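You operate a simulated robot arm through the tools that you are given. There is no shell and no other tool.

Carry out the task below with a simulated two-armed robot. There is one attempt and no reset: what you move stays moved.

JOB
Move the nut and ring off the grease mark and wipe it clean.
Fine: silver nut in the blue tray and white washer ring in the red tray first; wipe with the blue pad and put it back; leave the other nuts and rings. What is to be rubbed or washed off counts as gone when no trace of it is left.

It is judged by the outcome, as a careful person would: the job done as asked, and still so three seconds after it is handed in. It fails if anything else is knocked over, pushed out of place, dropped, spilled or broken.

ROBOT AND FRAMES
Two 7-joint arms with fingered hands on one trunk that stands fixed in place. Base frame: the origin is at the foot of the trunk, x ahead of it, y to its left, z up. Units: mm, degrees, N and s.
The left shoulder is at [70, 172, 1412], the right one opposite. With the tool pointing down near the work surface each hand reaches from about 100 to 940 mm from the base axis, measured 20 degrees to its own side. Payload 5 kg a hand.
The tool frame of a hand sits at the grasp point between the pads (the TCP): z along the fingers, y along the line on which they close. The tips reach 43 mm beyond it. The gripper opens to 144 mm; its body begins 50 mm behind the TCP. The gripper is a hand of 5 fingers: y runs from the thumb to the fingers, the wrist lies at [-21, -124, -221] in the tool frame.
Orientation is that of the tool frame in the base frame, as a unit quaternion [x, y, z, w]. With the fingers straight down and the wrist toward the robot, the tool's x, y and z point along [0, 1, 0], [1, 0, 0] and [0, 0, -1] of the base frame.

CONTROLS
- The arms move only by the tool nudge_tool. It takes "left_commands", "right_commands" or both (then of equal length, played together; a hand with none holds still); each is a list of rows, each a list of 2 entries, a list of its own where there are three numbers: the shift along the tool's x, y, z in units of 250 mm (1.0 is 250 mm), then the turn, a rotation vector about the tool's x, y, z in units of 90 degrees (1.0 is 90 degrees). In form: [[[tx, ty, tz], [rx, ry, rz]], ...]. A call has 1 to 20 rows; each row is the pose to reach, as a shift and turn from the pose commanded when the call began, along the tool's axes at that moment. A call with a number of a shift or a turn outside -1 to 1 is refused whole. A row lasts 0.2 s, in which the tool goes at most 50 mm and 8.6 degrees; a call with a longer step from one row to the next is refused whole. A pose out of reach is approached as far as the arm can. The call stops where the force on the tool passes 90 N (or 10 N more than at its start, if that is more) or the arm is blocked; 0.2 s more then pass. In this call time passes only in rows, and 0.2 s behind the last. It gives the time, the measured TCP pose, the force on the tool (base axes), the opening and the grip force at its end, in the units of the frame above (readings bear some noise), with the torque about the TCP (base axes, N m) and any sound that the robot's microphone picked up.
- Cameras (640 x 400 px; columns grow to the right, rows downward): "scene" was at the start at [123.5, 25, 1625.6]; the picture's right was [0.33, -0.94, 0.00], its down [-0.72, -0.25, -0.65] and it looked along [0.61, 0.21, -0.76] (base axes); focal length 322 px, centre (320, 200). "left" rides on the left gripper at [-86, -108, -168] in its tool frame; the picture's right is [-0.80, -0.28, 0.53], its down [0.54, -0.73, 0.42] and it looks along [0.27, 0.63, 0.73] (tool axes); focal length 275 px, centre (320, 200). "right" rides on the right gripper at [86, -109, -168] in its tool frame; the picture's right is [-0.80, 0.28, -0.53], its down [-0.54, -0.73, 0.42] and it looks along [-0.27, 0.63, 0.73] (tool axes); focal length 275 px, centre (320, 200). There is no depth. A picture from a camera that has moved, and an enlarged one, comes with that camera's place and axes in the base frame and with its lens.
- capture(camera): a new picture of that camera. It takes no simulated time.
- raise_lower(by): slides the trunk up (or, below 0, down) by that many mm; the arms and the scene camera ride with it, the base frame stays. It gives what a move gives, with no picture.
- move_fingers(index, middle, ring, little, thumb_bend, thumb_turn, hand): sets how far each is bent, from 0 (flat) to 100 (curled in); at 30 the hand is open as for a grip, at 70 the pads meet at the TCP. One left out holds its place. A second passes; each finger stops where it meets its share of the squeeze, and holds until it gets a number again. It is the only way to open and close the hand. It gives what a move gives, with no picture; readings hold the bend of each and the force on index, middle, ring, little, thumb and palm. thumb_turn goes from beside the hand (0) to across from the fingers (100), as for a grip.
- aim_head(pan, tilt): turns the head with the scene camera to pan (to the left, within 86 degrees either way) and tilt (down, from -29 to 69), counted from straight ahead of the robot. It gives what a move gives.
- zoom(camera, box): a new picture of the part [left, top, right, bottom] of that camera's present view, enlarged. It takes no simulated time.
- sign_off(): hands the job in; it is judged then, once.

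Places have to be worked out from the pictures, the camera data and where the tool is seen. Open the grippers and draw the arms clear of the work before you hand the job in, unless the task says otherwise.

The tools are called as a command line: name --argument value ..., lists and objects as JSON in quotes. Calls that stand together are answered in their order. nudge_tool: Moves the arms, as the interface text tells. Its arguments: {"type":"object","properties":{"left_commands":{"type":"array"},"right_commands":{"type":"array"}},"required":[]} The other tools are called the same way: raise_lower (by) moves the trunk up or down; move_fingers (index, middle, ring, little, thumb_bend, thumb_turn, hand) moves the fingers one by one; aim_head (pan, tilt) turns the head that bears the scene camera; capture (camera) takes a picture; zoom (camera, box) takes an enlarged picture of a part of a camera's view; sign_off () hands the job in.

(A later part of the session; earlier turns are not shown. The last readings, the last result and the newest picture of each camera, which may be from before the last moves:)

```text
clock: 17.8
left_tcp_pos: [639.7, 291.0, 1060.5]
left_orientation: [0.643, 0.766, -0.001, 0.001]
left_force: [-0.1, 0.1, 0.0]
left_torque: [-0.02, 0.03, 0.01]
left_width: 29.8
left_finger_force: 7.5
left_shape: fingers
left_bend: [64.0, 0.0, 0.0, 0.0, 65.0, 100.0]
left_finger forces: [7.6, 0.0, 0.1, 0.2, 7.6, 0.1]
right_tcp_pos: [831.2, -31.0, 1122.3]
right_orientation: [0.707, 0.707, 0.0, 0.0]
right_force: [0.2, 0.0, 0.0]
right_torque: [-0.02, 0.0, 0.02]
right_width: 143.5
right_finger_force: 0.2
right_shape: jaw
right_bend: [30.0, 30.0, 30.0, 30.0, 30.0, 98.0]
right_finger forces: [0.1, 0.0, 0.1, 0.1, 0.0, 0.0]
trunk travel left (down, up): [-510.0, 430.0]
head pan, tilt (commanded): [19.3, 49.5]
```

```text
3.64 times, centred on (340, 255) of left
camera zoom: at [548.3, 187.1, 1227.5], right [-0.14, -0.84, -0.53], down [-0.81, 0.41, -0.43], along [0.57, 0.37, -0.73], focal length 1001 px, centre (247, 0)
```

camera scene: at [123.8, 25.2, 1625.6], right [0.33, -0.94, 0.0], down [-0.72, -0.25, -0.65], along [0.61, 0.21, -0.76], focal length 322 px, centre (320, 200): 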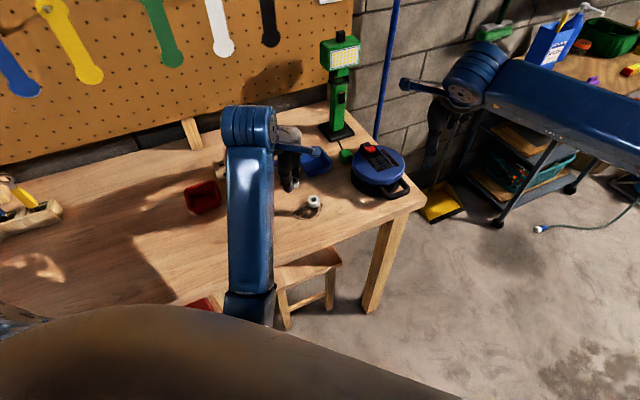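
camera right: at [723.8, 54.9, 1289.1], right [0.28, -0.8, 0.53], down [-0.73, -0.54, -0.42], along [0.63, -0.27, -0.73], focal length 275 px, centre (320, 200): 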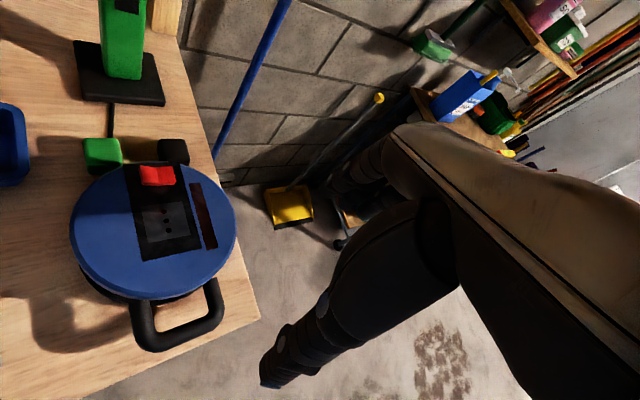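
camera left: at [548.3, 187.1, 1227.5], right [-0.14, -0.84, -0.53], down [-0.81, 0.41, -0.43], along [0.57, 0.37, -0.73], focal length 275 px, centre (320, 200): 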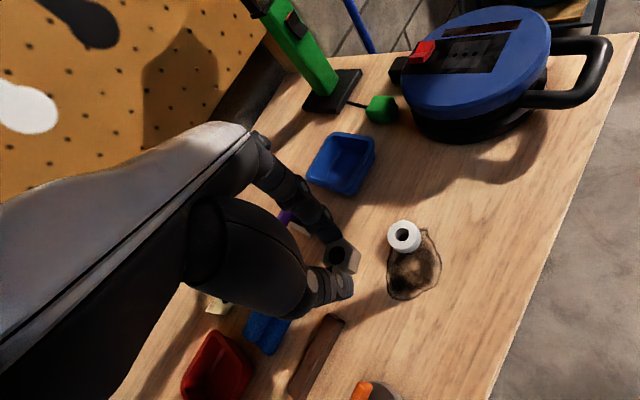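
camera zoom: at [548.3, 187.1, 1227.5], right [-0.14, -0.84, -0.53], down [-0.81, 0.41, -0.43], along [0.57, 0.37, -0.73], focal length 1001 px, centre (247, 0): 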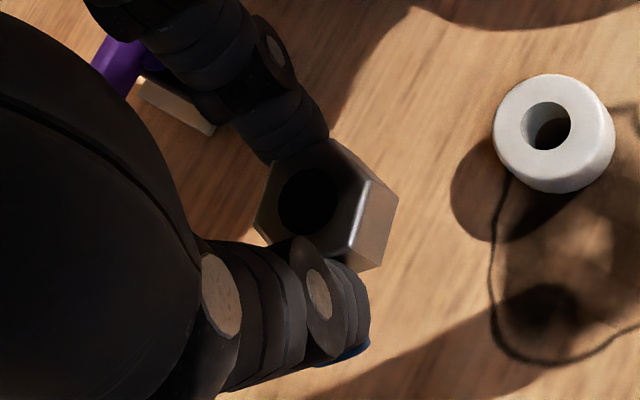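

Tray centre agrees from both views at about (831, 292), rim near z=935. Its near–far diagonal is close to the x-axis, giving the most room for the fingers, so I carry the nut there at heading 5°, staying at z=1060.

nudge_tool --left_commands '[[[-0.012, 0.092, 0], [0, 0, 0.007]], [[-0.023, 0.183, 0], [0, 0, 0.014]], [[-0.035, 0.275, 0], [0, 0, 0.021]], [[-0.046, 0.366, 0], [0, 0, 0.028]], [[-0.058, 0.458, 0], [0, 0, 0.035]], [[-0.069, 0.549, 0], [0, 0, 0.042]], [[-0.081, 0.641, 0], [0, 0, 0.049]], [[-0.0924, 0.7324, 0], [0, 0, 0.0556]], [[-0.0924, 0.7324, 0], [0, 0, 0.0556]]]'

capture --camera "scene"

capture --camera "left"

```text
clock: 19.8
left_tcp_pos: [825.3, 298.7, 1060.0]
left_orientation: [0.675, 0.738, -0.001, 0.002]
left_force: [0.1, 0.8, 0.0]
left_torque: [0.0, -0.02, -0.02]
left_width: 29.7
left_finger_force: 7.5
left_shape: fingers
left_bend: [64.0, 0.0, 0.0, 0.0, 65.0, 100.0]
left_finger forces: [7.6, 0.0, 0.0, 0.1, 7.7, 0.0]
right_tcp_pos: [831.2, -31.0, 1120.2]
right_orientation: [0.707, 0.707, 0.0, 0.0]
right_force: [-0.1, 1.0, 0.4]
right_torque: [-0.04, 0.0, 0.03]
right_width: 143.6
right_finger_force: 0.0
right_shape: jaw
right_bend: [30.0, 30.0, 30.0, 30.0, 30.0, 98.0]
right_finger forces: [0.0, 0.0, 0.0, 0.0, 0.0, 0.1]
trunk travel left (down, up): [-510.0, 430.0]
head pan, tilt (commanded): [19.3, 49.5]
```

```text
taken
camera scene: at [123.1, 24.8, 1625.6], right [0.33, -0.94, 0.0], down [-0.72, -0.25, -0.65], along [0.61, 0.22, -0.76], focal length 322 px, centre (320, 200)
```

scene: 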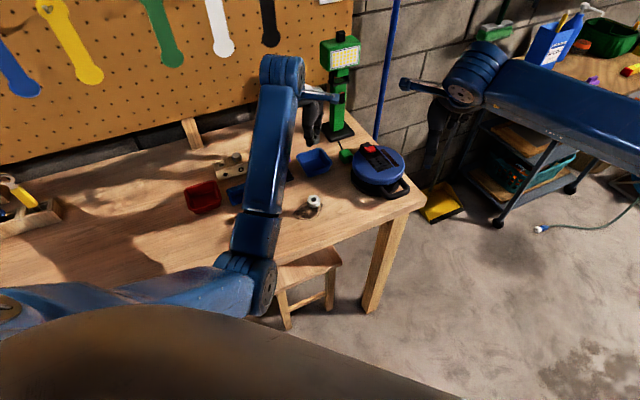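

```text
taken
camera left: at [724.7, 204.4, 1226.6], right [-0.21, -0.82, -0.53], down [-0.77, 0.48, -0.43], along [0.6, 0.32, -0.73], focal length 275 px, centre (320, 200)
```

left: 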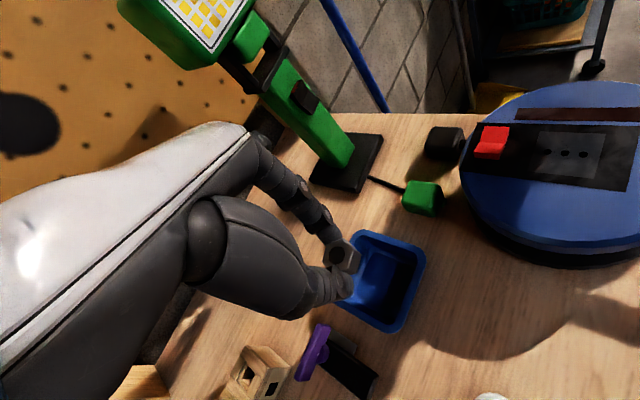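

The hand is above the tray with the nut. I zoom in to check clearance to the lamp and nut position over the tray.

zoom --camera "scene" --box '[250, 40, 380, 190]'

zoom --camera "left" --box '[270, 190, 450, 350]'

```text
2.67 times, centred on (315, 115) of scene
camera zoom: at [123.1, 24.8, 1625.6], right [0.33, -0.94, 0.0], down [-0.72, -0.25, -0.65], along [0.61, 0.22, -0.76], focal length 857 px, centre (333, 427)
```

zoom: 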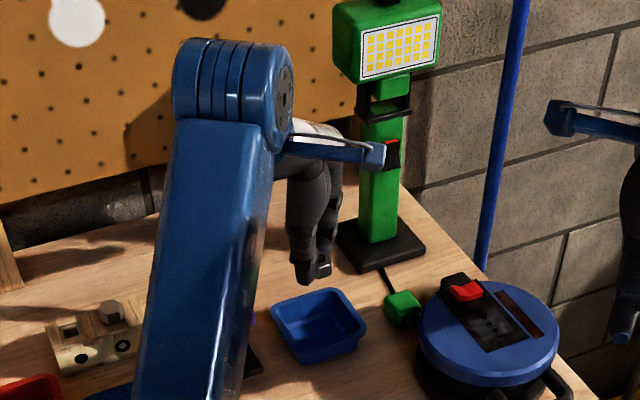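

```text
2.50 times, centred on (360, 270) of left
camera zoom: at [724.7, 204.4, 1226.6], right [-0.21, -0.82, -0.53], down [-0.77, 0.48, -0.43], along [0.6, 0.32, -0.73], focal length 688 px, centre (220, 25)
```

zoom: 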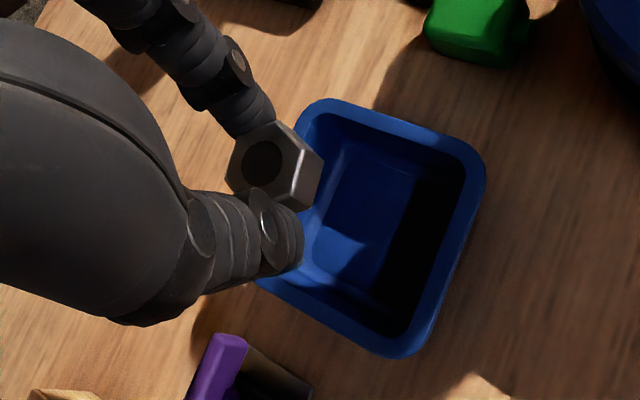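

The TCP is at (825, 299.5), putting the nut over the tray's middle. I lower straight down to TCP z≈972 and inspect before releasing.

nudge_tool --left_commands '[[[0, 0, 0.1], [0, 0, 0]], [[0, 0, 0.2], [0, 0, 0]], [[0, 0, 0.28], [0, 0, 0]], [[0, 0, 0.34], [0, 0, 0]], [[0, 0, 0.352], [0, 0, 0]], [[0, 0, 0.352], [0, 0, 0]]]'

zoom --camera "left" --box '[260, 180, 440, 340]'

zoom --camera "scene" --box '[270, 100, 370, 190]'

```text
clock: 21.2
left_tcp_pos: [824.1, 298.0, 971.3]
left_orientation: [0.675, 0.737, -0.001, 0.001]
left_force: [-0.1, 0.5, -1.0]
left_torque: [0.02, -0.01, -0.02]
left_width: 29.9
left_finger_force: 7.7
left_shape: fingers
left_bend: [64.0, 0.0, 0.0, 0.0, 65.0, 100.0]
left_finger forces: [7.5, 0.0, 0.0, 0.0, 7.6, 0.0]
right_tcp_pos: [832.5, -30.4, 1120.3]
right_orientation: [0.708, 0.706, 0.0, 0.0]
right_force: [-1.2, 0.0, 0.5]
right_torque: [0.03, -0.01, -0.01]
right_width: 143.5
right_finger_force: 0.1
right_shape: jaw
right_bend: [30.0, 30.0, 30.0, 30.0, 30.0, 98.0]
right_finger forces: [0.0, 0.0, 0.1, 0.0, 0.1, 0.0]
trunk travel left (down, up): [-510.0, 430.0]
head pan, tilt (commanded): [19.3, 49.5]
```

```text
2.50 times, centred on (350, 260) of left
camera zoom: at [723.6, 203.4, 1138.7], right [-0.21, -0.82, -0.53], down [-0.77, 0.48, -0.42], along [0.6, 0.32, -0.73], focal length 688 px, centre (245, 50)
```

zoom: 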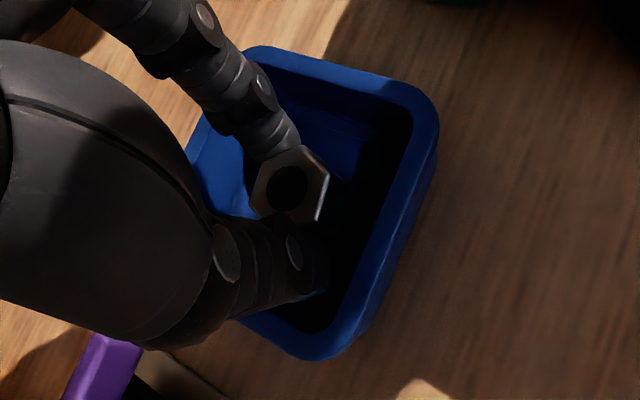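

```text
4.44 times, centred on (320, 145) of scene
camera zoom: at [123.8, 24.8, 1625.6], right [0.33, -0.94, 0.0], down [-0.72, -0.25, -0.65], along [0.61, 0.22, -0.76], focal length 1429 px, centre (320, 444)
```

zoom: 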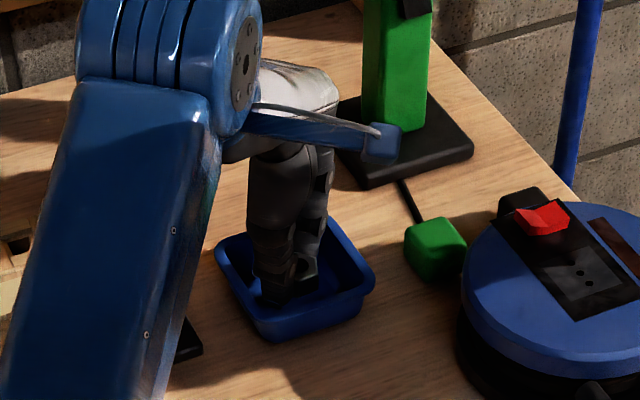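

The nut hangs about 19 mm over the tray floor, with fingers just inside the rim. I release with a small opening so the fingers don't touch the rim, then raise.

move_fingers --hand "left" --index 62 --thumb_bend 62

zoom --camera "left" --box '[260, 180, 440, 340]'

```text
clock: 22.2
left_tcp_pos: [823.8, 297.8, 971.4]
left_orientation: [0.675, 0.737, -0.001, 0.002]
left_force: [-0.1, -0.6, 0.1]
left_torque: [0.02, 0.02, -0.01]
left_width: 34.8
left_finger_force: 0.0
left_shape: fingers
left_bend: [62.0, 0.0, 0.0, 0.0, 62.0, 100.0]
left_finger forces: [0.0, 0.1, 0.0, 0.0, 0.0, 0.0]
right_tcp_pos: [831.6, -30.7, 1120.1]
right_orientation: [0.707, 0.707, 0.0, 0.0]
right_force: [-0.8, 0.0, 0.5]
right_torque: [0.02, 0.0, 0.0]
right_width: 143.5
right_finger_force: 0.1
right_shape: jaw
right_bend: [30.0, 30.0, 30.0, 30.0, 30.0, 98.0]
right_finger forces: [0.1, 0.0, 0.0, 0.0, 0.0, 0.0]
trunk travel left (down, up): [-510.0, 430.0]
head pan, tilt (commanded): [19.3, 49.5]
```

```text
2.50 times, centred on (350, 260) of left
camera zoom: at [723.5, 203.5, 1138.9], right [-0.21, -0.82, -0.53], down [-0.77, 0.48, -0.43], along [0.6, 0.32, -0.73], focal length 688 px, centre (245, 50)
```

zoom: 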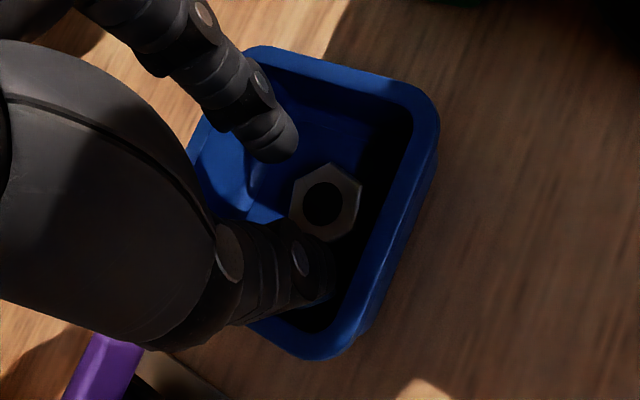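

The nut rests in the blue tray. I raise, carry the hand over to above the ring at (692, 244), and open the pinch to 55.

nudge_tool --left_commands '[[[0, 0, -0.1], [0, 0, 0]], [[0, 0, -0.22], [0, 0, 0]], [[0, 0, -0.352], [0, 0, 0]], [[-0.027, -0.106, -0.352], [0, 0, 0]], [[-0.054, -0.212, -0.352], [0, 0, 0]], [[-0.082, -0.318, -0.352], [0, 0, 0]], [[-0.109, -0.424, -0.352], [0, 0, 0]], [[-0.136, -0.529, -0.352], [0, 0, 0]], [[-0.136, -0.529, -0.244], [0, 0, 0]], [[-0.136, -0.529, -0.134], [0, 0, 0]], [[-0.136, -0.529, -0.134], [0, 0, 0]]]'

move_fingers --hand "left" --index 55 --thumb_bend 55

capture --camera "scene"

zoom --camera "left" --box '[260, 150, 440, 340]'

```text
clock: 24.6
left_tcp_pos: [695.1, 252.5, 1006.6]
left_orientation: [0.675, 0.738, 0.0, 0.002]
left_force: [-0.1, 0.3, 0.2]
left_torque: [0.03, 0.01, -0.01]
left_width: 34.9
left_finger_force: 0.0
left_shape: fingers
left_bend: [62.0, 0.0, 0.0, 0.0, 62.0, 100.0]
left_finger forces: [0.1, 0.0, 0.0, 0.0, 0.0, 0.1]
right_tcp_pos: [831.6, -32.5, 1122.5]
right_orientation: [0.707, 0.707, 0.0, 0.001]
right_force: [0.4, -0.7, -0.3]
right_torque: [0.0, 0.0, 0.02]
right_width: 143.6
right_finger_force: 0.0
right_shape: jaw
right_bend: [30.0, 30.0, 30.0, 30.0, 30.0, 98.0]
right_finger forces: [0.1, 0.0, 0.0, 0.0, 0.0, 0.0]
trunk travel left (down, up): [-510.0, 430.0]
head pan, tilt (commanded): [19.3, 49.5]
```

```text
clock: 25.6
left_tcp_pos: [695.3, 253.3, 1005.3]
left_orientation: [0.675, 0.737, -0.001, 0.002]
left_force: [0.1, 0.3, 0.2]
left_torque: [0.0, 0.03, 0.01]
left_width: 59.9
left_finger_force: 0.0
left_shape: fingers
left_bend: [55.0, 0.0, 0.0, 0.0, 55.0, 99.0]
left_finger forces: [0.0, 0.0, 0.0, 0.0, 0.1, 0.1]
right_tcp_pos: [832.2, -31.1, 1121.9]
right_orientation: [0.707, 0.707, 0.001, 0.0]
right_force: [-0.8, 0.1, 0.6]
right_torque: [0.01, -0.01, -0.03]
right_width: 143.5
right_finger_force: 0.1
right_shape: jaw
right_bend: [30.0, 30.0, 30.0, 30.0, 30.0, 98.0]
right_finger forces: [0.0, 0.1, 0.0, 0.1, 0.0, 0.0]
trunk travel left (down, up): [-510.0, 430.0]
head pan, tilt (commanded): [19.3, 49.5]
```

```text
taken
camera scene: at [123.5, 24.8, 1625.6], right [0.33, -0.94, 0.0], down [-0.72, -0.25, -0.65], along [0.61, 0.22, -0.76], focal length 322 px, centre (320, 200)
```

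scene: 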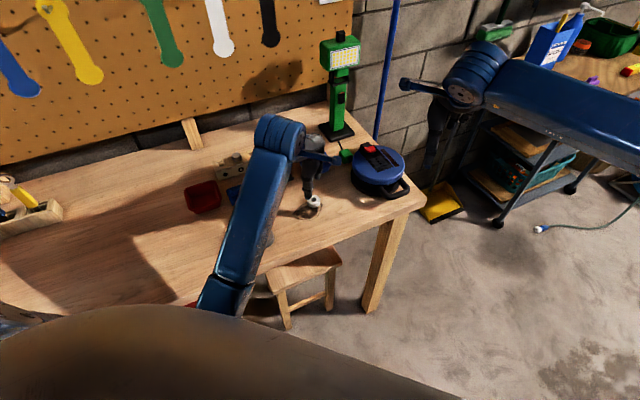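

```text
2.11 times, centred on (350, 245) of left
camera zoom: at [595.6, 158.0, 1172.7], right [-0.21, -0.82, -0.53], down [-0.77, 0.48, -0.43], along [0.6, 0.32, -0.73], focal length 580 px, centre (257, 105)
```

zoom: 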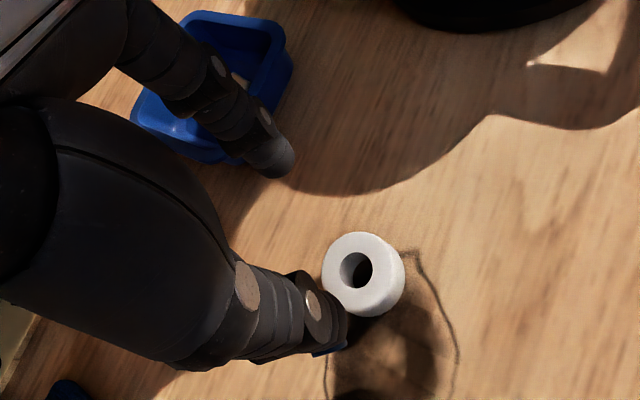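

With flat fingers the middle/ring/little tips would reach over the blue tray rim when I go down to the ring, so I curl them into the palm instead and check the shape in the air.

move_fingers --hand "left" --middle 100 --ring 100 --little 100

zoom --camera "scene" --box '[250, 110, 360, 220]'

zoom --camera "left" --box '[160, 90, 440, 340]'

```text
clock: 26.6
left_tcp_pos: [695.7, 252.3, 1006.7]
left_orientation: [0.675, 0.738, -0.001, 0.002]
left_force: [1.0, -0.2, 0.9]
left_torque: [0.01, 0.02, -0.03]
left_width: 59.7
left_finger_force: 0.0
left_shape: fingers
left_bend: [55.0, 99.0, 96.0, 95.0, 55.0, 99.0]
left_finger forces: [0.1, 0.1, 0.0, 0.1, 0.0, 0.1]
right_tcp_pos: [830.8, -30.5, 1121.8]
right_orientation: [0.707, 0.707, 0.0, 0.0]
right_force: [-0.4, -0.7, 0.0]
right_torque: [0.04, 0.0, -0.01]
right_width: 143.9
right_finger_force: 0.1
right_shape: jaw
right_bend: [30.0, 30.0, 30.0, 30.0, 30.0, 98.0]
right_finger forces: [0.0, 0.1, 0.1, 0.0, 0.0, 0.0]
trunk travel left (down, up): [-510.0, 430.0]
head pan, tilt (commanded): [19.3, 49.5]
```

```text
3.64 times, centred on (305, 165) of scene
camera zoom: at [123.5, 24.8, 1625.6], right [0.33, -0.94, 0.0], down [-0.72, -0.25, -0.65], along [0.61, 0.22, -0.76], focal length 1169 px, centre (374, 327)
```

zoom: 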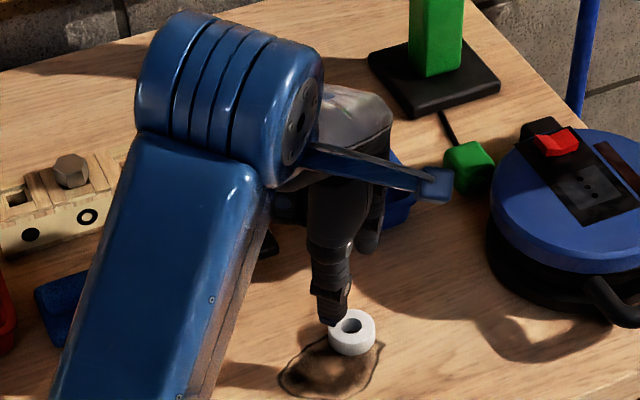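

```text
1.60 times, centred on (300, 215) of left
camera zoom: at [595.6, 158.0, 1172.7], right [-0.21, -0.82, -0.53], down [-0.77, 0.48, -0.43], along [0.6, 0.32, -0.73], focal length 440 px, centre (352, 176)
```

zoom: 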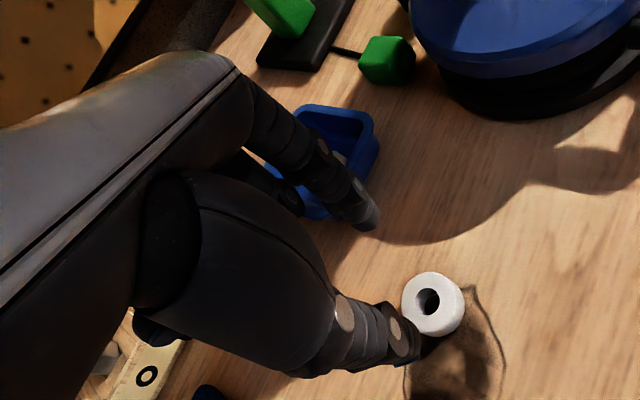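

The curled fingers sit well above ring height. I now lower over the ring to TCP z≈951.

nudge_tool --left_commands '[[[-0.004, -0.008, 0.08], [0, 0, 0]], [[-0.004, -0.008, 0.15], [0, 0, 0]], [[-0.004, -0.008, 0.2], [0, 0, 0]], [[-0.004, -0.008, 0.22], [0, 0, 0]], [[-0.004, -0.008, 0.22], [0, 0, 0]]]'

zoom --camera "left" --box '[260, 170, 420, 340]'

```text
clock: 27.8
left_tcp_pos: [692.1, 251.6, 949.2]
left_orientation: [0.676, 0.737, -0.001, 0.001]
left_force: [0.2, 0.2, -0.2]
left_torque: [-0.02, 0.02, -0.01]
left_width: 59.8
left_finger_force: 0.0
left_shape: fingers
left_bend: [55.0, 100.0, 100.0, 100.0, 55.0, 99.0]
left_finger forces: [0.0, 0.0, 0.1, 0.0, 0.0, 0.0]
right_tcp_pos: [832.0, -31.1, 1121.3]
right_orientation: [0.707, 0.707, 0.001, 0.001]
right_force: [-0.5, -0.4, 0.1]
right_torque: [0.0, 0.0, 0.03]
right_width: 143.9
right_finger_force: 0.0
right_shape: jaw
right_bend: [30.0, 30.0, 30.0, 30.0, 30.0, 98.0]
right_finger forces: [0.0, 0.0, 0.1, 0.0, 0.1, 0.1]
trunk travel left (down, up): [-510.0, 430.0]
head pan, tilt (commanded): [19.3, 49.5]
```

```text
2.35 times, centred on (340, 255) of left
camera zoom: at [593.1, 157.0, 1116.6], right [-0.21, -0.82, -0.53], down [-0.77, 0.48, -0.43], along [0.6, 0.32, -0.73], focal length 648 px, centre (273, 71)
```

zoom: 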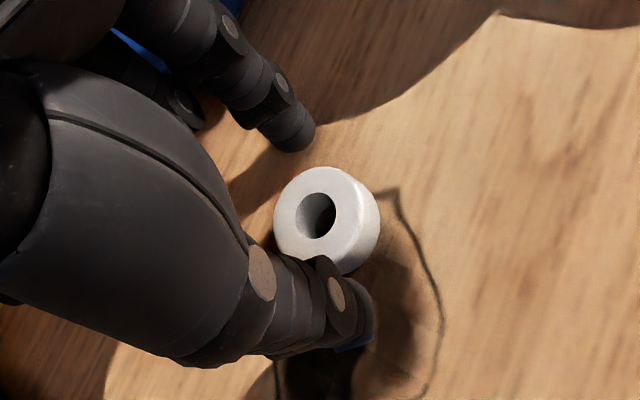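

The ring at (691, 245) is centred in the pinch. I close index and thumb on it.

move_fingers --hand "left" --index 68 --thumb_bend 68

zoom --camera "left" --box '[260, 170, 420, 340]'

```text
clock: 28.8
left_tcp_pos: [694.5, 251.5, 950.6]
left_orientation: [0.676, 0.737, -0.001, 0.002]
left_force: [-0.6, -0.3, -0.9]
left_torque: [0.03, -0.01, -0.03]
left_width: 35.8
left_finger_force: 6.9
left_shape: fingers
left_bend: [62.0, 100.0, 100.0, 100.0, 63.0, 100.0]
left_finger forces: [7.0, 0.0, 0.0, 0.0, 7.0, 0.0]
right_tcp_pos: [832.2, -30.6, 1119.6]
right_orientation: [0.707, 0.707, 0.0, 0.0]
right_force: [0.7, 0.0, 0.2]
right_torque: [-0.02, -0.01, 0.0]
right_width: 143.3
right_finger_force: 0.1
right_shape: jaw
right_bend: [30.0, 30.0, 30.0, 30.0, 30.0, 98.0]
right_finger forces: [0.0, 0.1, 0.1, 0.0, 0.0, 0.0]
trunk travel left (down, up): [-510.0, 430.0]
head pan, tilt (commanded): [19.3, 49.5]
```

```text
2.35 times, centred on (340, 255) of left
camera zoom: at [593.1, 157.0, 1116.8], right [-0.21, -0.82, -0.53], down [-0.77, 0.48, -0.43], along [0.6, 0.32, -0.73], focal length 648 px, centre (273, 71)
```

zoom: 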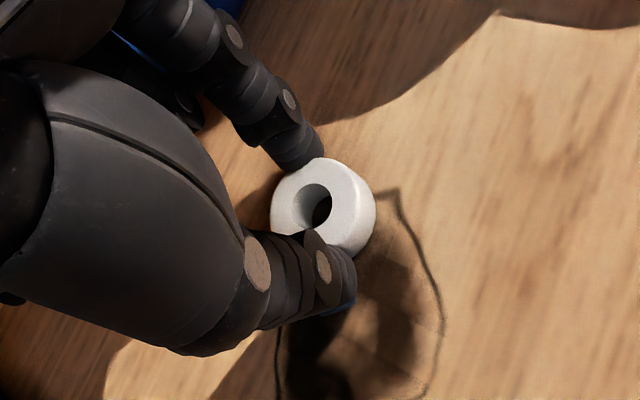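

Both contacts read 7 N. I lift slowly and check the hold.

nudge_tool --left_commands '[[[0, 0, -0.015], [0, 0, 0]], [[0, 0, -0.04], [0, 0, 0]], [[0, 0, -0.08], [0, 0, 0]], [[0, 0, -0.13], [0, 0, 0]], [[0, 0, -0.18], [0, 0, 0]], [[0, 0, -0.18], [0, 0, 0]]]'

zoom --camera "left" --box '[260, 170, 420, 340]'

zoom --camera "scene" --box '[250, 110, 360, 220]'

```text
clock: 30.2
left_tcp_pos: [694.4, 251.5, 996.3]
left_orientation: [0.676, 0.737, -0.002, 0.002]
left_force: [0.6, 0.9, 0.0]
left_torque: [0.03, 0.0, 0.01]
left_width: 35.8
left_finger_force: 6.8
left_shape: fingers
left_bend: [62.0, 100.0, 100.0, 100.0, 63.0, 100.0]
left_finger forces: [7.0, 0.0, 0.1, 0.0, 7.0, 0.0]
right_tcp_pos: [832.6, -31.6, 1119.9]
right_orientation: [0.707, 0.707, 0.0, 0.0]
right_force: [-0.8, 0.7, 0.0]
right_torque: [-0.02, 0.02, -0.04]
right_width: 143.6
right_finger_force: 0.0
right_shape: jaw
right_bend: [30.0, 30.0, 30.0, 30.0, 30.0, 98.0]
right_finger forces: [0.0, 0.0, 0.1, 0.0, 0.0, 0.0]
trunk travel left (down, up): [-510.0, 430.0]
head pan, tilt (commanded): [19.3, 49.5]
```

```text
2.35 times, centred on (340, 255) of left
camera zoom: at [593.8, 157.3, 1162.8], right [-0.21, -0.82, -0.53], down [-0.77, 0.48, -0.42], along [0.6, 0.32, -0.73], focal length 648 px, centre (273, 71)
```

zoom: 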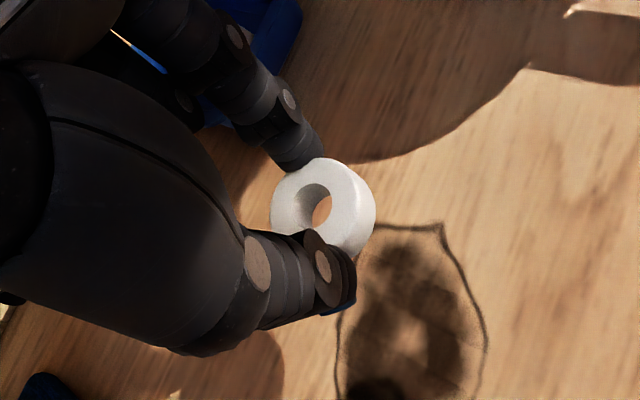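

```text
3.64 times, centred on (305, 165) of scene
camera zoom: at [123.6, 24.9, 1625.6], right [0.33, -0.94, 0.0], down [-0.72, -0.25, -0.65], along [0.61, 0.21, -0.76], focal length 1169 px, centre (374, 327)
```

zoom: 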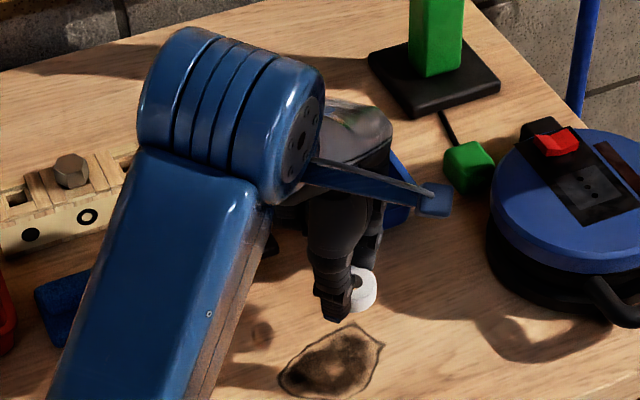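

The ring is held. I raise to z≈1060 and carry it in two legs to the red tray, whose centre I compute as (588, 540).

nudge_tool --left_commands '[[[0, 0, -0.09], [0, 0, 0]], [[0, 0, -0.18], [0, 0, 0]], [[0, 0, -0.256], [0, 0, 0]], [[0.102, -0.028, -0.256], [0, 0, 0]], [[0.204, -0.056, -0.256], [0, 0, 0]], [[0.306, -0.084, -0.256], [0, 0, 0]], [[0.408, -0.112, -0.256], [0, 0, 0]], [[0.51, -0.14, -0.256], [0, 0, 0]], [[0.61, -0.169, -0.256], [0, 0, 0]], [[0.61, -0.169, -0.256], [0, 0, 0]]]'

nudge_tool --left_commands '[[[0.102, -0.028, 0], [0, 0, 0]], [[0.204, -0.056, 0], [0, 0, 0]], [[0.306, -0.084, 0], [0, 0, 0]], [[0.408, -0.112, 0], [0, 0, 0]], [[0.51, -0.14, 0], [0, 0, 0]], [[0.61, -0.169, 0], [0, 0, 0]], [[0.61, -0.169, 0], [0, 0, 0]]]'

capture --camera "scene"

capture --camera "left"

```text
clock: 32.4
left_tcp_pos: [637.0, 399.0, 1057.9]
left_orientation: [0.676, 0.737, -0.001, 0.001]
left_force: [-0.8, -0.5, 0.7]
left_torque: [0.02, -0.01, -0.01]
left_width: 35.9
left_finger_force: 6.8
left_shape: fingers
left_bend: [62.0, 100.0, 100.0, 100.0, 63.0, 100.0]
left_finger forces: [6.8, 0.0, 0.1, 0.1, 6.9, 0.1]
right_tcp_pos: [832.0, -30.8, 1120.0]
right_orientation: [0.707, 0.707, 0.0, 0.0]
right_force: [1.3, -0.3, -0.1]
right_torque: [0.04, 0.0, 0.03]
right_width: 143.6
right_finger_force: 0.1
right_shape: jaw
right_bend: [30.0, 30.0, 30.0, 30.0, 30.0, 98.0]
right_finger forces: [0.1, 0.1, 0.0, 0.0, 0.0, 0.0]
trunk travel left (down, up): [-510.0, 430.0]
head pan, tilt (commanded): [19.3, 49.5]
```

```text
clock: 34.0
left_tcp_pos: [582.5, 548.4, 1058.0]
left_orientation: [0.675, 0.738, -0.001, 0.0]
left_force: [-0.4, 1.0, 0.4]
left_torque: [0.04, 0.02, 0.02]
left_width: 35.5
left_finger_force: 6.5
left_shape: fingers
left_bend: [62.0, 100.0, 100.0, 100.0, 63.0, 100.0]
left_finger forces: [6.8, 0.0, 0.0, 0.0, 6.9, 0.1]
right_tcp_pos: [831.9, -31.8, 1120.6]
right_orientation: [0.707, 0.707, 0.0, 0.0]
right_force: [0.6, -0.2, -0.1]
right_torque: [0.05, -0.04, 0.05]
right_width: 143.5
right_finger_force: 0.0
right_shape: jaw
right_bend: [30.0, 30.0, 30.0, 30.0, 30.0, 98.0]
right_finger forces: [0.0, 0.0, 0.0, 0.0, 0.0, 0.0]
trunk travel left (down, up): [-510.0, 430.0]
head pan, tilt (commanded): [19.3, 49.5]
```

```text
taken
camera scene: at [124.0, 24.5, 1625.6], right [0.33, -0.94, 0.0], down [-0.72, -0.25, -0.65], along [0.61, 0.22, -0.76], focal length 322 px, centre (320, 200)
```

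scene: 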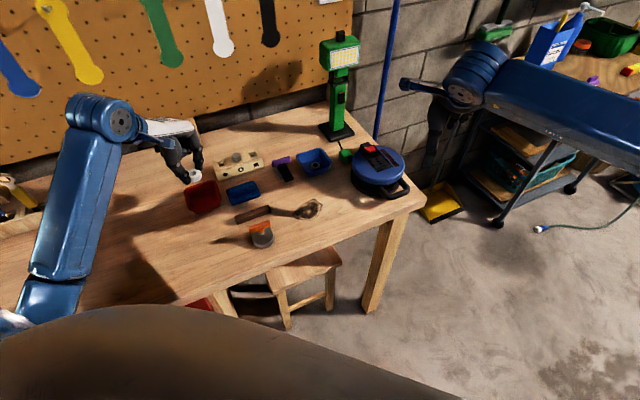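

```text
taken
camera left: at [482.5, 453.7, 1225.2], right [-0.21, -0.82, -0.53], down [-0.77, 0.48, -0.42], along [0.6, 0.32, -0.73], focal length 275 px, centre (320, 200)
```

left: 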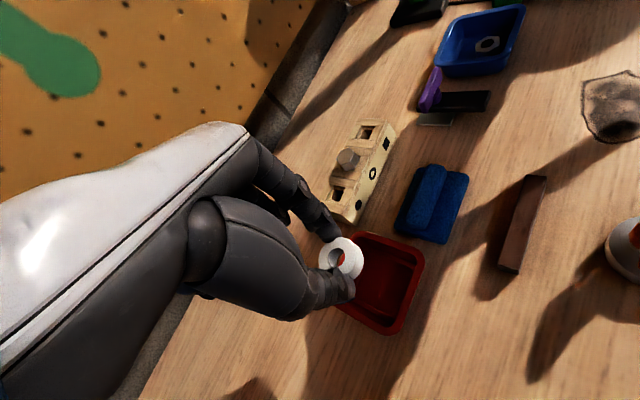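

The ring is above the red tray. I zoom to refine the tray's position under the hand.

zoom --camera "left" --box '[280, 200, 440, 350]'

zoom --camera "scene" --box '[140, 110, 260, 230]'

```text
2.67 times, centred on (360, 275) of left
camera zoom: at [482.5, 453.7, 1225.2], right [-0.21, -0.82, -0.53], down [-0.77, 0.48, -0.42], along [0.6, 0.32, -0.73], focal length 734 px, centre (213, 0)
```

zoom: 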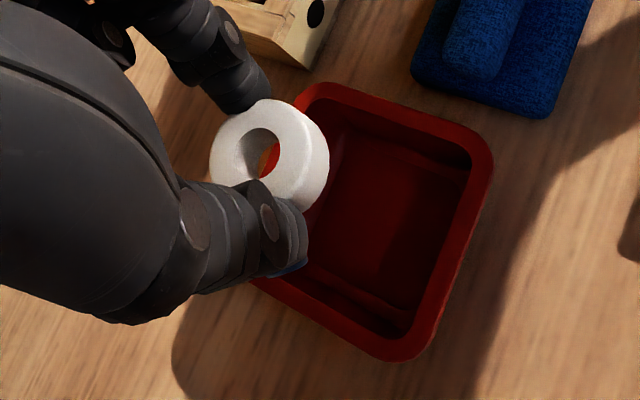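

```text
3.33 times, centred on (200, 170) of scene
camera zoom: at [124.0, 24.5, 1625.6], right [0.33, -0.94, 0.0], down [-0.72, -0.25, -0.65], along [0.61, 0.22, -0.76], focal length 1072 px, centre (720, 300)
```

zoom: 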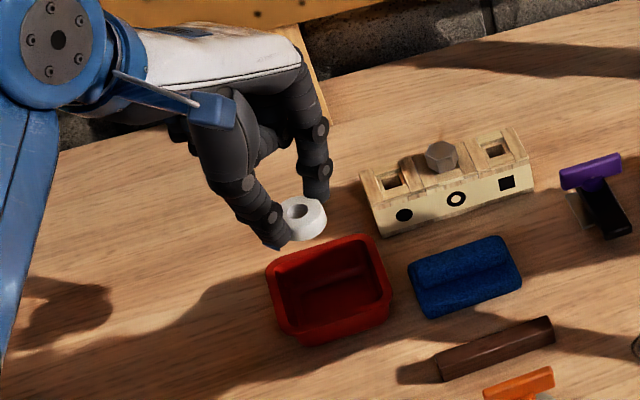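

Combined estimate of the red tray centre is (588, 544). I shift 3 mm and lower the ring into it, to TCP z≈973.

nudge_tool --left_commands '[[[0.012, 0, 0.1], [0, 0, 0]], [[0.012, 0, 0.2], [0, 0, 0]], [[0.012, 0, 0.28], [0, 0, 0]], [[0.012, 0, 0.325], [0, 0, 0]], [[0.012, 0, 0.34], [0, 0, 0]], [[0.012, 0, 0.34], [0, 0, 0]]]'

zoom --camera "left" --box '[260, 180, 440, 340]'

zoom --camera "scene" --box '[150, 130, 250, 230]'

```text
clock: 35.4
left_tcp_pos: [583.1, 550.0, 975.0]
left_orientation: [0.676, 0.737, -0.001, 0.001]
left_force: [0.1, -0.1, -0.9]
left_torque: [0.01, -0.02, -0.01]
left_width: 35.6
left_finger_force: 7.9
left_shape: fingers
left_bend: [62.0, 100.0, 100.0, 100.0, 63.0, 100.0]
left_finger forces: [6.9, 0.0, 0.0, 0.1, 6.8, 0.0]
right_tcp_pos: [831.6, -30.6, 1120.6]
right_orientation: [0.707, 0.707, 0.001, 0.0]
right_force: [0.6, -0.5, -0.8]
right_torque: [0.03, -0.01, 0.01]
right_width: 143.4
right_finger_force: 0.0
right_shape: jaw
right_bend: [30.0, 30.0, 30.0, 30.0, 30.0, 98.0]
right_finger forces: [0.1, 0.0, 0.1, 0.0, 0.1, 0.1]
trunk travel left (down, up): [-510.0, 430.0]
head pan, tilt (commanded): [19.3, 49.5]
```

```text
2.50 times, centred on (350, 260) of left
camera zoom: at [482.5, 455.5, 1141.2], right [-0.21, -0.82, -0.53], down [-0.77, 0.48, -0.43], along [0.6, 0.32, -0.73], focal length 688 px, centre (245, 50)
```

zoom: 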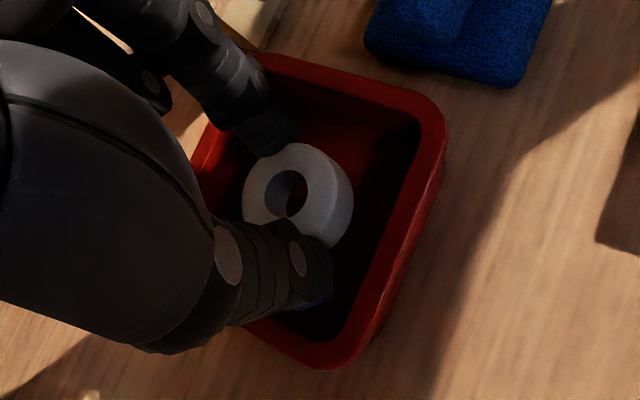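

```text
4.00 times, centred on (200, 180) of scene
camera zoom: at [123.5, 25.0, 1625.6], right [0.33, -0.94, 0.0], down [-0.72, -0.25, -0.65], along [0.61, 0.21, -0.76], focal length 1286 px, centre (800, 280)
```

zoom: 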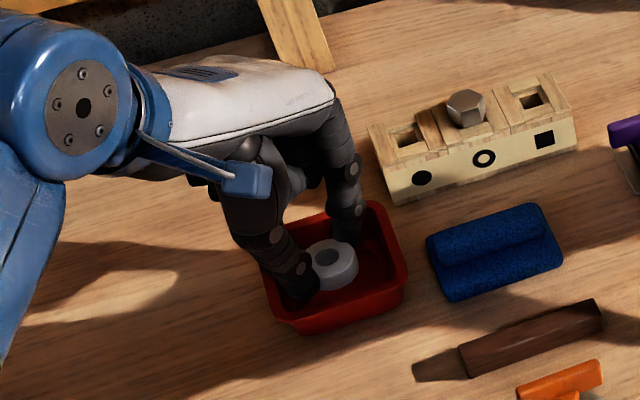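

The ring hangs inside the rim. I release with a small opening.

move_fingers --hand "left" --index 60 --thumb_bend 60

zoom --camera "left" --box '[260, 180, 440, 340]'

```text
clock: 36.4
left_tcp_pos: [582.2, 549.7, 974.7]
left_orientation: [0.676, 0.737, -0.002, 0.002]
left_force: [-0.6, 0.1, 1.0]
left_torque: [0.0, 0.04, 0.01]
left_width: 42.1
left_finger_force: 0.1
left_shape: fingers
left_bend: [60.0, 100.0, 100.0, 100.0, 60.0, 99.0]
left_finger forces: [0.0, 0.0, 0.0, 0.0, 0.0, 0.0]
right_tcp_pos: [831.0, -31.5, 1122.0]
right_orientation: [0.707, 0.707, 0.001, 0.0]
right_force: [0.7, -0.6, -0.1]
right_torque: [0.02, -0.01, -0.06]
right_width: 143.7
right_finger_force: 0.0
right_shape: jaw
right_bend: [30.0, 30.0, 30.0, 30.0, 30.0, 98.0]
right_finger forces: [0.0, 0.0, 0.0, 0.0, 0.1, 0.1]
trunk travel left (down, up): [-510.0, 430.0]
head pan, tilt (commanded): [19.3, 49.5]
```

```text
2.50 times, centred on (350, 260) of left
camera zoom: at [482.5, 455.5, 1141.4], right [-0.21, -0.82, -0.53], down [-0.77, 0.48, -0.43], along [0.6, 0.32, -0.73], focal length 688 px, centre (245, 50)
```

zoom: 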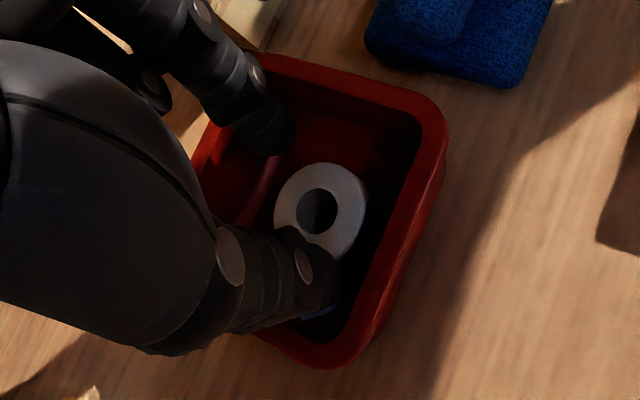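

The ring lies in the red tray. I raise straight up to clear and take a closer look at the blue pad.

nudge_tool --left_commands '[[[0, 0, -0.1], [0, 0, 0]], [[0, 0, -0.22], [0, 0, 0]], [[0, 0, -0.34], [0, 0, 0]], [[0, 0, -0.46], [0, 0, 0]], [[0, 0, -0.46], [0, 0, 0]]]'

zoom --camera "left" --box '[380, 150, 480, 250]'

zoom --camera "scene" --box '[215, 170, 275, 220]'

capture --camera "left"

```text
clock: 37.6
left_tcp_pos: [583.7, 551.1, 1089.3]
left_orientation: [0.675, 0.738, -0.001, 0.0]
left_force: [0.0, 0.5, 0.2]
left_torque: [0.01, -0.03, 0.01]
left_width: 42.0
left_finger_force: 0.1
left_shape: fingers
left_bend: [60.0, 100.0, 100.0, 100.0, 60.0, 99.0]
left_finger forces: [0.1, 0.1, 0.0, 0.0, 0.0, 0.1]
right_tcp_pos: [832.3, -31.2, 1121.7]
right_orientation: [0.707, 0.707, 0.0, 0.0]
right_force: [0.3, -0.6, -0.1]
right_torque: [0.02, 0.02, 0.02]
right_width: 143.6
right_finger_force: 0.0
right_shape: jaw
right_bend: [30.0, 30.0, 30.0, 30.0, 30.0, 98.0]
right_finger forces: [0.1, 0.1, 0.0, 0.0, 0.0, 0.0]
trunk travel left (down, up): [-510.0, 430.0]
head pan, tilt (commanded): [19.3, 49.5]
```

```text
4.00 times, centred on (430, 200) of left
camera zoom: at [482.9, 457.0, 1256.2], right [-0.21, -0.82, -0.53], down [-0.77, 0.48, -0.43], along [0.6, 0.32, -0.73], focal length 1101 px, centre (-120, 200)
```

zoom: 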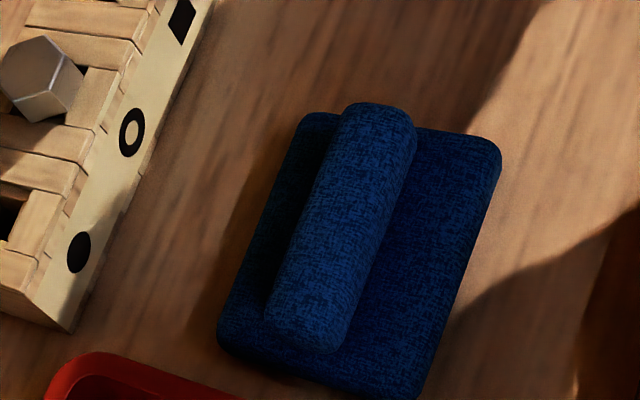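

```text
8.00 times, centred on (245, 195) of scene
camera zoom: at [123.6, 25.1, 1625.6], right [0.33, -0.94, 0.0], down [-0.72, -0.25, -0.65], along [0.61, 0.21, -0.76], focal length 2572 px, centre (920, 240)
```

zoom: 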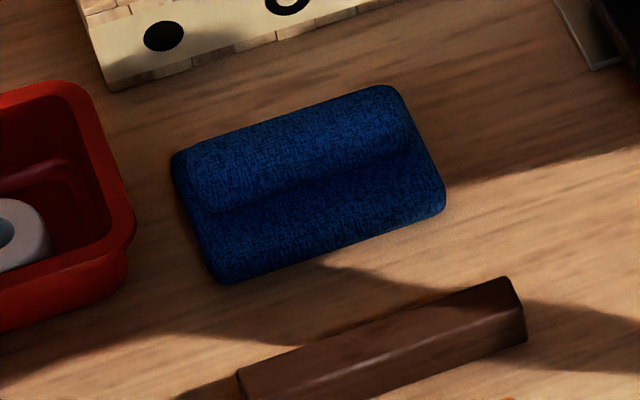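

```text
taken
camera left: at [482.9, 457.0, 1256.2], right [-0.21, -0.82, -0.53], down [-0.77, 0.48, -0.43], along [0.6, 0.32, -0.73], focal length 275 px, centre (320, 200)
```

left: 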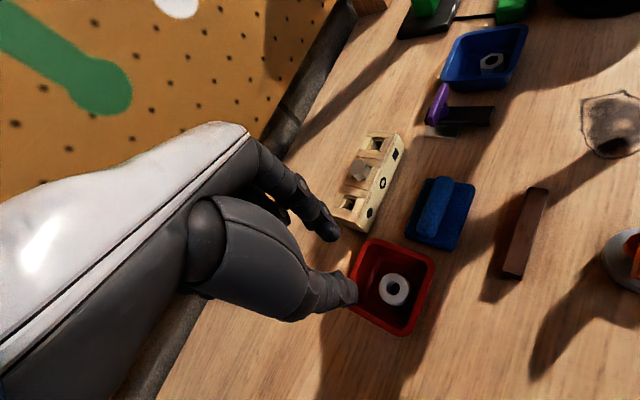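

Both parts are in their trays. The pad has a base with a raised ridge along azimuth ~136°, centre (653, 454), top z≈926, so I'll grip the ridge with index+middle against thumb at heading 46°. I shape the hand and hover over it.

move_fingers --hand "left" --index 62 --middle 62 --ring 100 --little 100 --thumb_bend 53 --thumb_turn 100

nudge_tool --left_commands '[[[-0.041, 0.027, 0.032], [0, 0, -0.0456]], [[-0.082, 0.054, 0.063], [0, 0, -0.0911]], [[-0.123, 0.081, 0.095], [0, 0, -0.1367]], [[-0.164, 0.108, 0.126], [0, 0, -0.1822]], [[-0.206, 0.136, 0.158], [0, 0, -0.2278]], [[-0.247, 0.163, 0.19], [0, 0, -0.2734]], [[-0.288, 0.19, 0.221], [0, 0, -0.3189]], [[-0.329, 0.217, 0.253], [0, 0, -0.3645]], [[-0.37, 0.244, 0.284], [0, 0, -0.41]], [[-0.411, 0.271, 0.316], [0, 0, -0.4556]], [[-0.411, 0.271, 0.316], [0, 0, -0.4556]]]'

capture --camera "left"

capture --camera "scene"

```text
clock: 38.6
left_tcp_pos: [582.7, 552.9, 1089.3]
left_orientation: [0.676, 0.737, -0.001, 0.001]
left_force: [-0.1, -0.4, -0.5]
left_torque: [0.0, 0.01, 0.01]
left_width: 51.2
left_finger_force: 0.0
left_shape: fingers
left_bend: [62.0, 62.0, 100.0, 100.0, 53.0, 100.0]
left_finger forces: [0.0, 0.0, 0.0, 0.0, 0.1, 0.0]
right_tcp_pos: [831.8, -31.3, 1121.9]
right_orientation: [0.707, 0.707, 0.0, -0.001]
right_force: [0.7, 0.4, -0.2]
right_torque: [-0.02, 0.02, 0.0]
right_width: 143.7
right_finger_force: 0.1
right_shape: jaw
right_bend: [30.0, 30.0, 30.0, 30.0, 30.0, 98.0]
right_finger forces: [0.0, 0.1, 0.1, 0.1, 0.1, 0.0]
trunk travel left (down, up): [-510.0, 430.0]
head pan, tilt (commanded): [19.3, 49.5]
```

```text
clock: 41.0
left_tcp_pos: [658.1, 454.1, 1010.4]
left_orientation: [0.374, 0.927, -0.001, 0.001]
left_force: [-0.2, 0.3, 0.4]
left_torque: [-0.05, -0.02, -0.02]
left_width: 51.3
left_finger_force: 0.1
left_shape: fingers
left_bend: [62.0, 62.0, 100.0, 100.0, 53.0, 100.0]
left_finger forces: [0.1, 0.0, 0.0, 0.0, 0.1, 0.0]
right_tcp_pos: [832.3, -30.5, 1120.2]
right_orientation: [0.707, 0.708, 0.0, -0.001]
right_force: [-1.0, -0.1, -0.3]
right_torque: [-0.01, -0.03, 0.0]
right_width: 143.3
right_finger_force: 0.1
right_shape: jaw
right_bend: [30.0, 30.0, 30.0, 30.0, 30.0, 98.0]
right_finger forces: [0.0, 0.0, 0.0, 0.0, 0.0, 0.0]
trunk travel left (down, up): [-510.0, 430.0]
head pan, tilt (commanded): [19.3, 49.5]
```

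```text
taken
camera left: at [645.7, 317.5, 1177.8], right [0.38, -0.76, -0.53], down [-0.89, -0.15, -0.42], along [0.24, 0.63, -0.73], focal length 275 px, centre (320, 200)
```

left: 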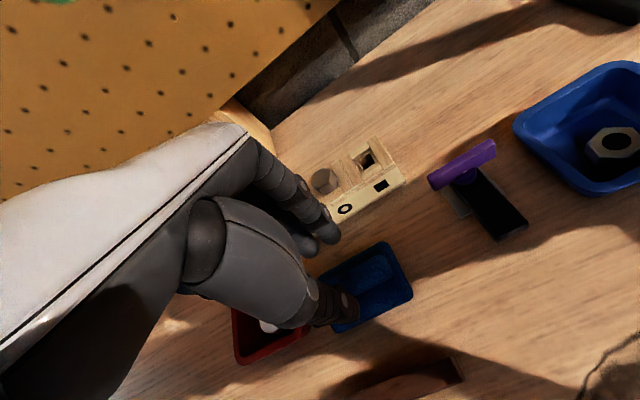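

```text
taken
camera scene: at [123.1, 25.6, 1625.6], right [0.33, -0.94, 0.0], down [-0.72, -0.25, -0.65], along [0.61, 0.21, -0.76], focal length 322 px, centre (320, 200)
```

scene: 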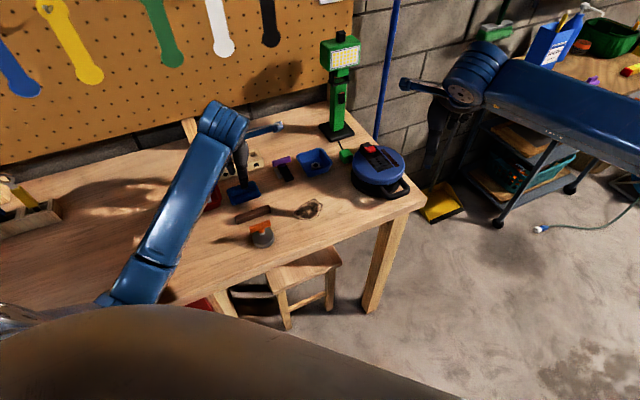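

Posture is fine here. I zoom in on the pad below the fingers to check alignment.

zoom --camera "left" --box '[260, 180, 430, 340]'

zoom --camera "scene" --box '[190, 120, 300, 220]'

```text
2.50 times, centred on (345, 260) of left
camera zoom: at [645.7, 317.5, 1177.8], right [0.38, -0.76, -0.53], down [-0.89, -0.15, -0.42], along [0.24, 0.63, -0.73], focal length 688 px, centre (258, 50)
```

zoom: 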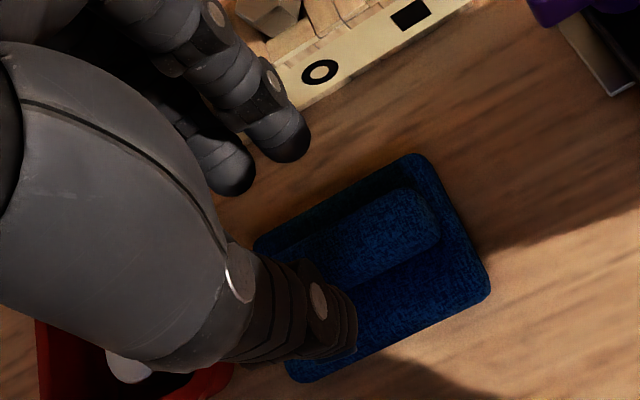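

```text
4.00 times, centred on (245, 170) of scene
camera zoom: at [123.1, 25.6, 1625.6], right [0.33, -0.94, 0.0], down [-0.72, -0.25, -0.65], along [0.61, 0.21, -0.76], focal length 1286 px, centre (620, 320)
```

zoom: 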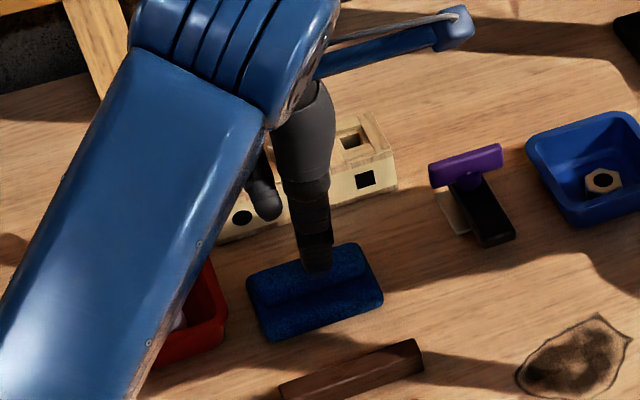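

Pad centre is (652, 454.5), long axis azimuth 135°, and the hand is aligned. I lower to TCP z≈963 so the fingers straddle the ridge just above the base ledge.

nudge_tool --left_commands '[[[0, 0.003, 0.06], [0, 0, 0]], [[0, 0.003, 0.12], [0, 0, 0]], [[0, 0.003, 0.165], [0, 0, 0]], [[0, 0.003, 0.19], [0, 0, 0]], [[0, 0.003, 0.19], [0, 0, 0]]]'

zoom --camera "left" --box '[240, 160, 410, 330]'

zoom --camera "scene" --box '[200, 140, 290, 220]'

```text
clock: 42.2
left_tcp_pos: [659.7, 455.4, 964.7]
left_orientation: [0.373, 0.928, 0.0, 0.002]
left_force: [2.4, 1.8, 13.1]
left_torque: [0.36, -0.18, -0.02]
left_width: 51.3
left_finger_force: 6.5
left_shape: fingers
left_bend: [62.0, 61.0, 100.0, 100.0, 53.0, 100.0]
left_finger forces: [0.1, 12.2, 0.0, 0.0, 0.5, 0.0]
right_tcp_pos: [830.3, -30.8, 1121.2]
right_orientation: [0.708, 0.707, 0.001, 0.0]
right_force: [-0.5, 0.3, -0.5]
right_torque: [-0.06, 0.0, -0.04]
right_width: 143.6
right_finger_force: 0.0
right_shape: jaw
right_bend: [30.0, 30.0, 30.0, 30.0, 30.0, 98.0]
right_finger forces: [0.1, 0.0, 0.0, 0.0, 0.1, 0.0]
trunk travel left (down, up): [-510.0, 430.0]
head pan, tilt (commanded): [19.3, 49.5]
```

```text
2.35 times, centred on (325, 245) of left
camera zoom: at [645.7, 317.6, 1131.2], right [0.38, -0.76, -0.53], down [-0.89, -0.15, -0.43], along [0.25, 0.64, -0.73], focal length 648 px, centre (308, 94)
```

zoom: 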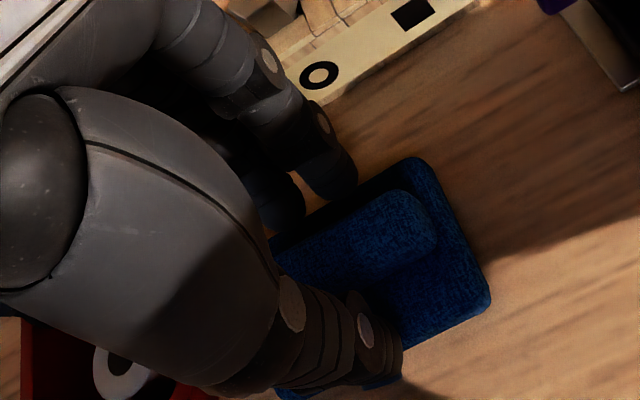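

```text
5.00 times, centred on (245, 180) of scene
camera zoom: at [122.6, 24.5, 1625.9], right [0.33, -0.94, 0.0], down [-0.72, -0.25, -0.65], along [0.61, 0.22, -0.76], focal length 1608 px, centre (695, 300)
```

zoom: 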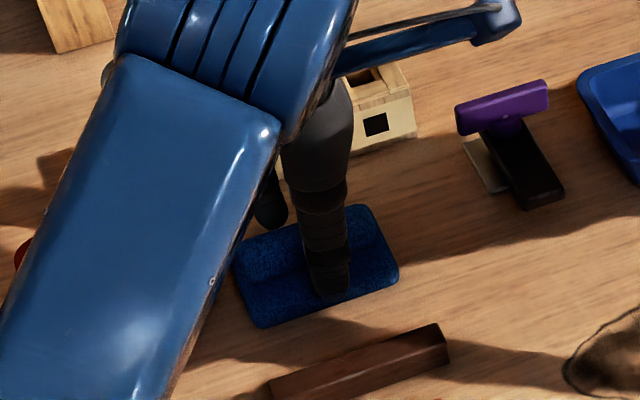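

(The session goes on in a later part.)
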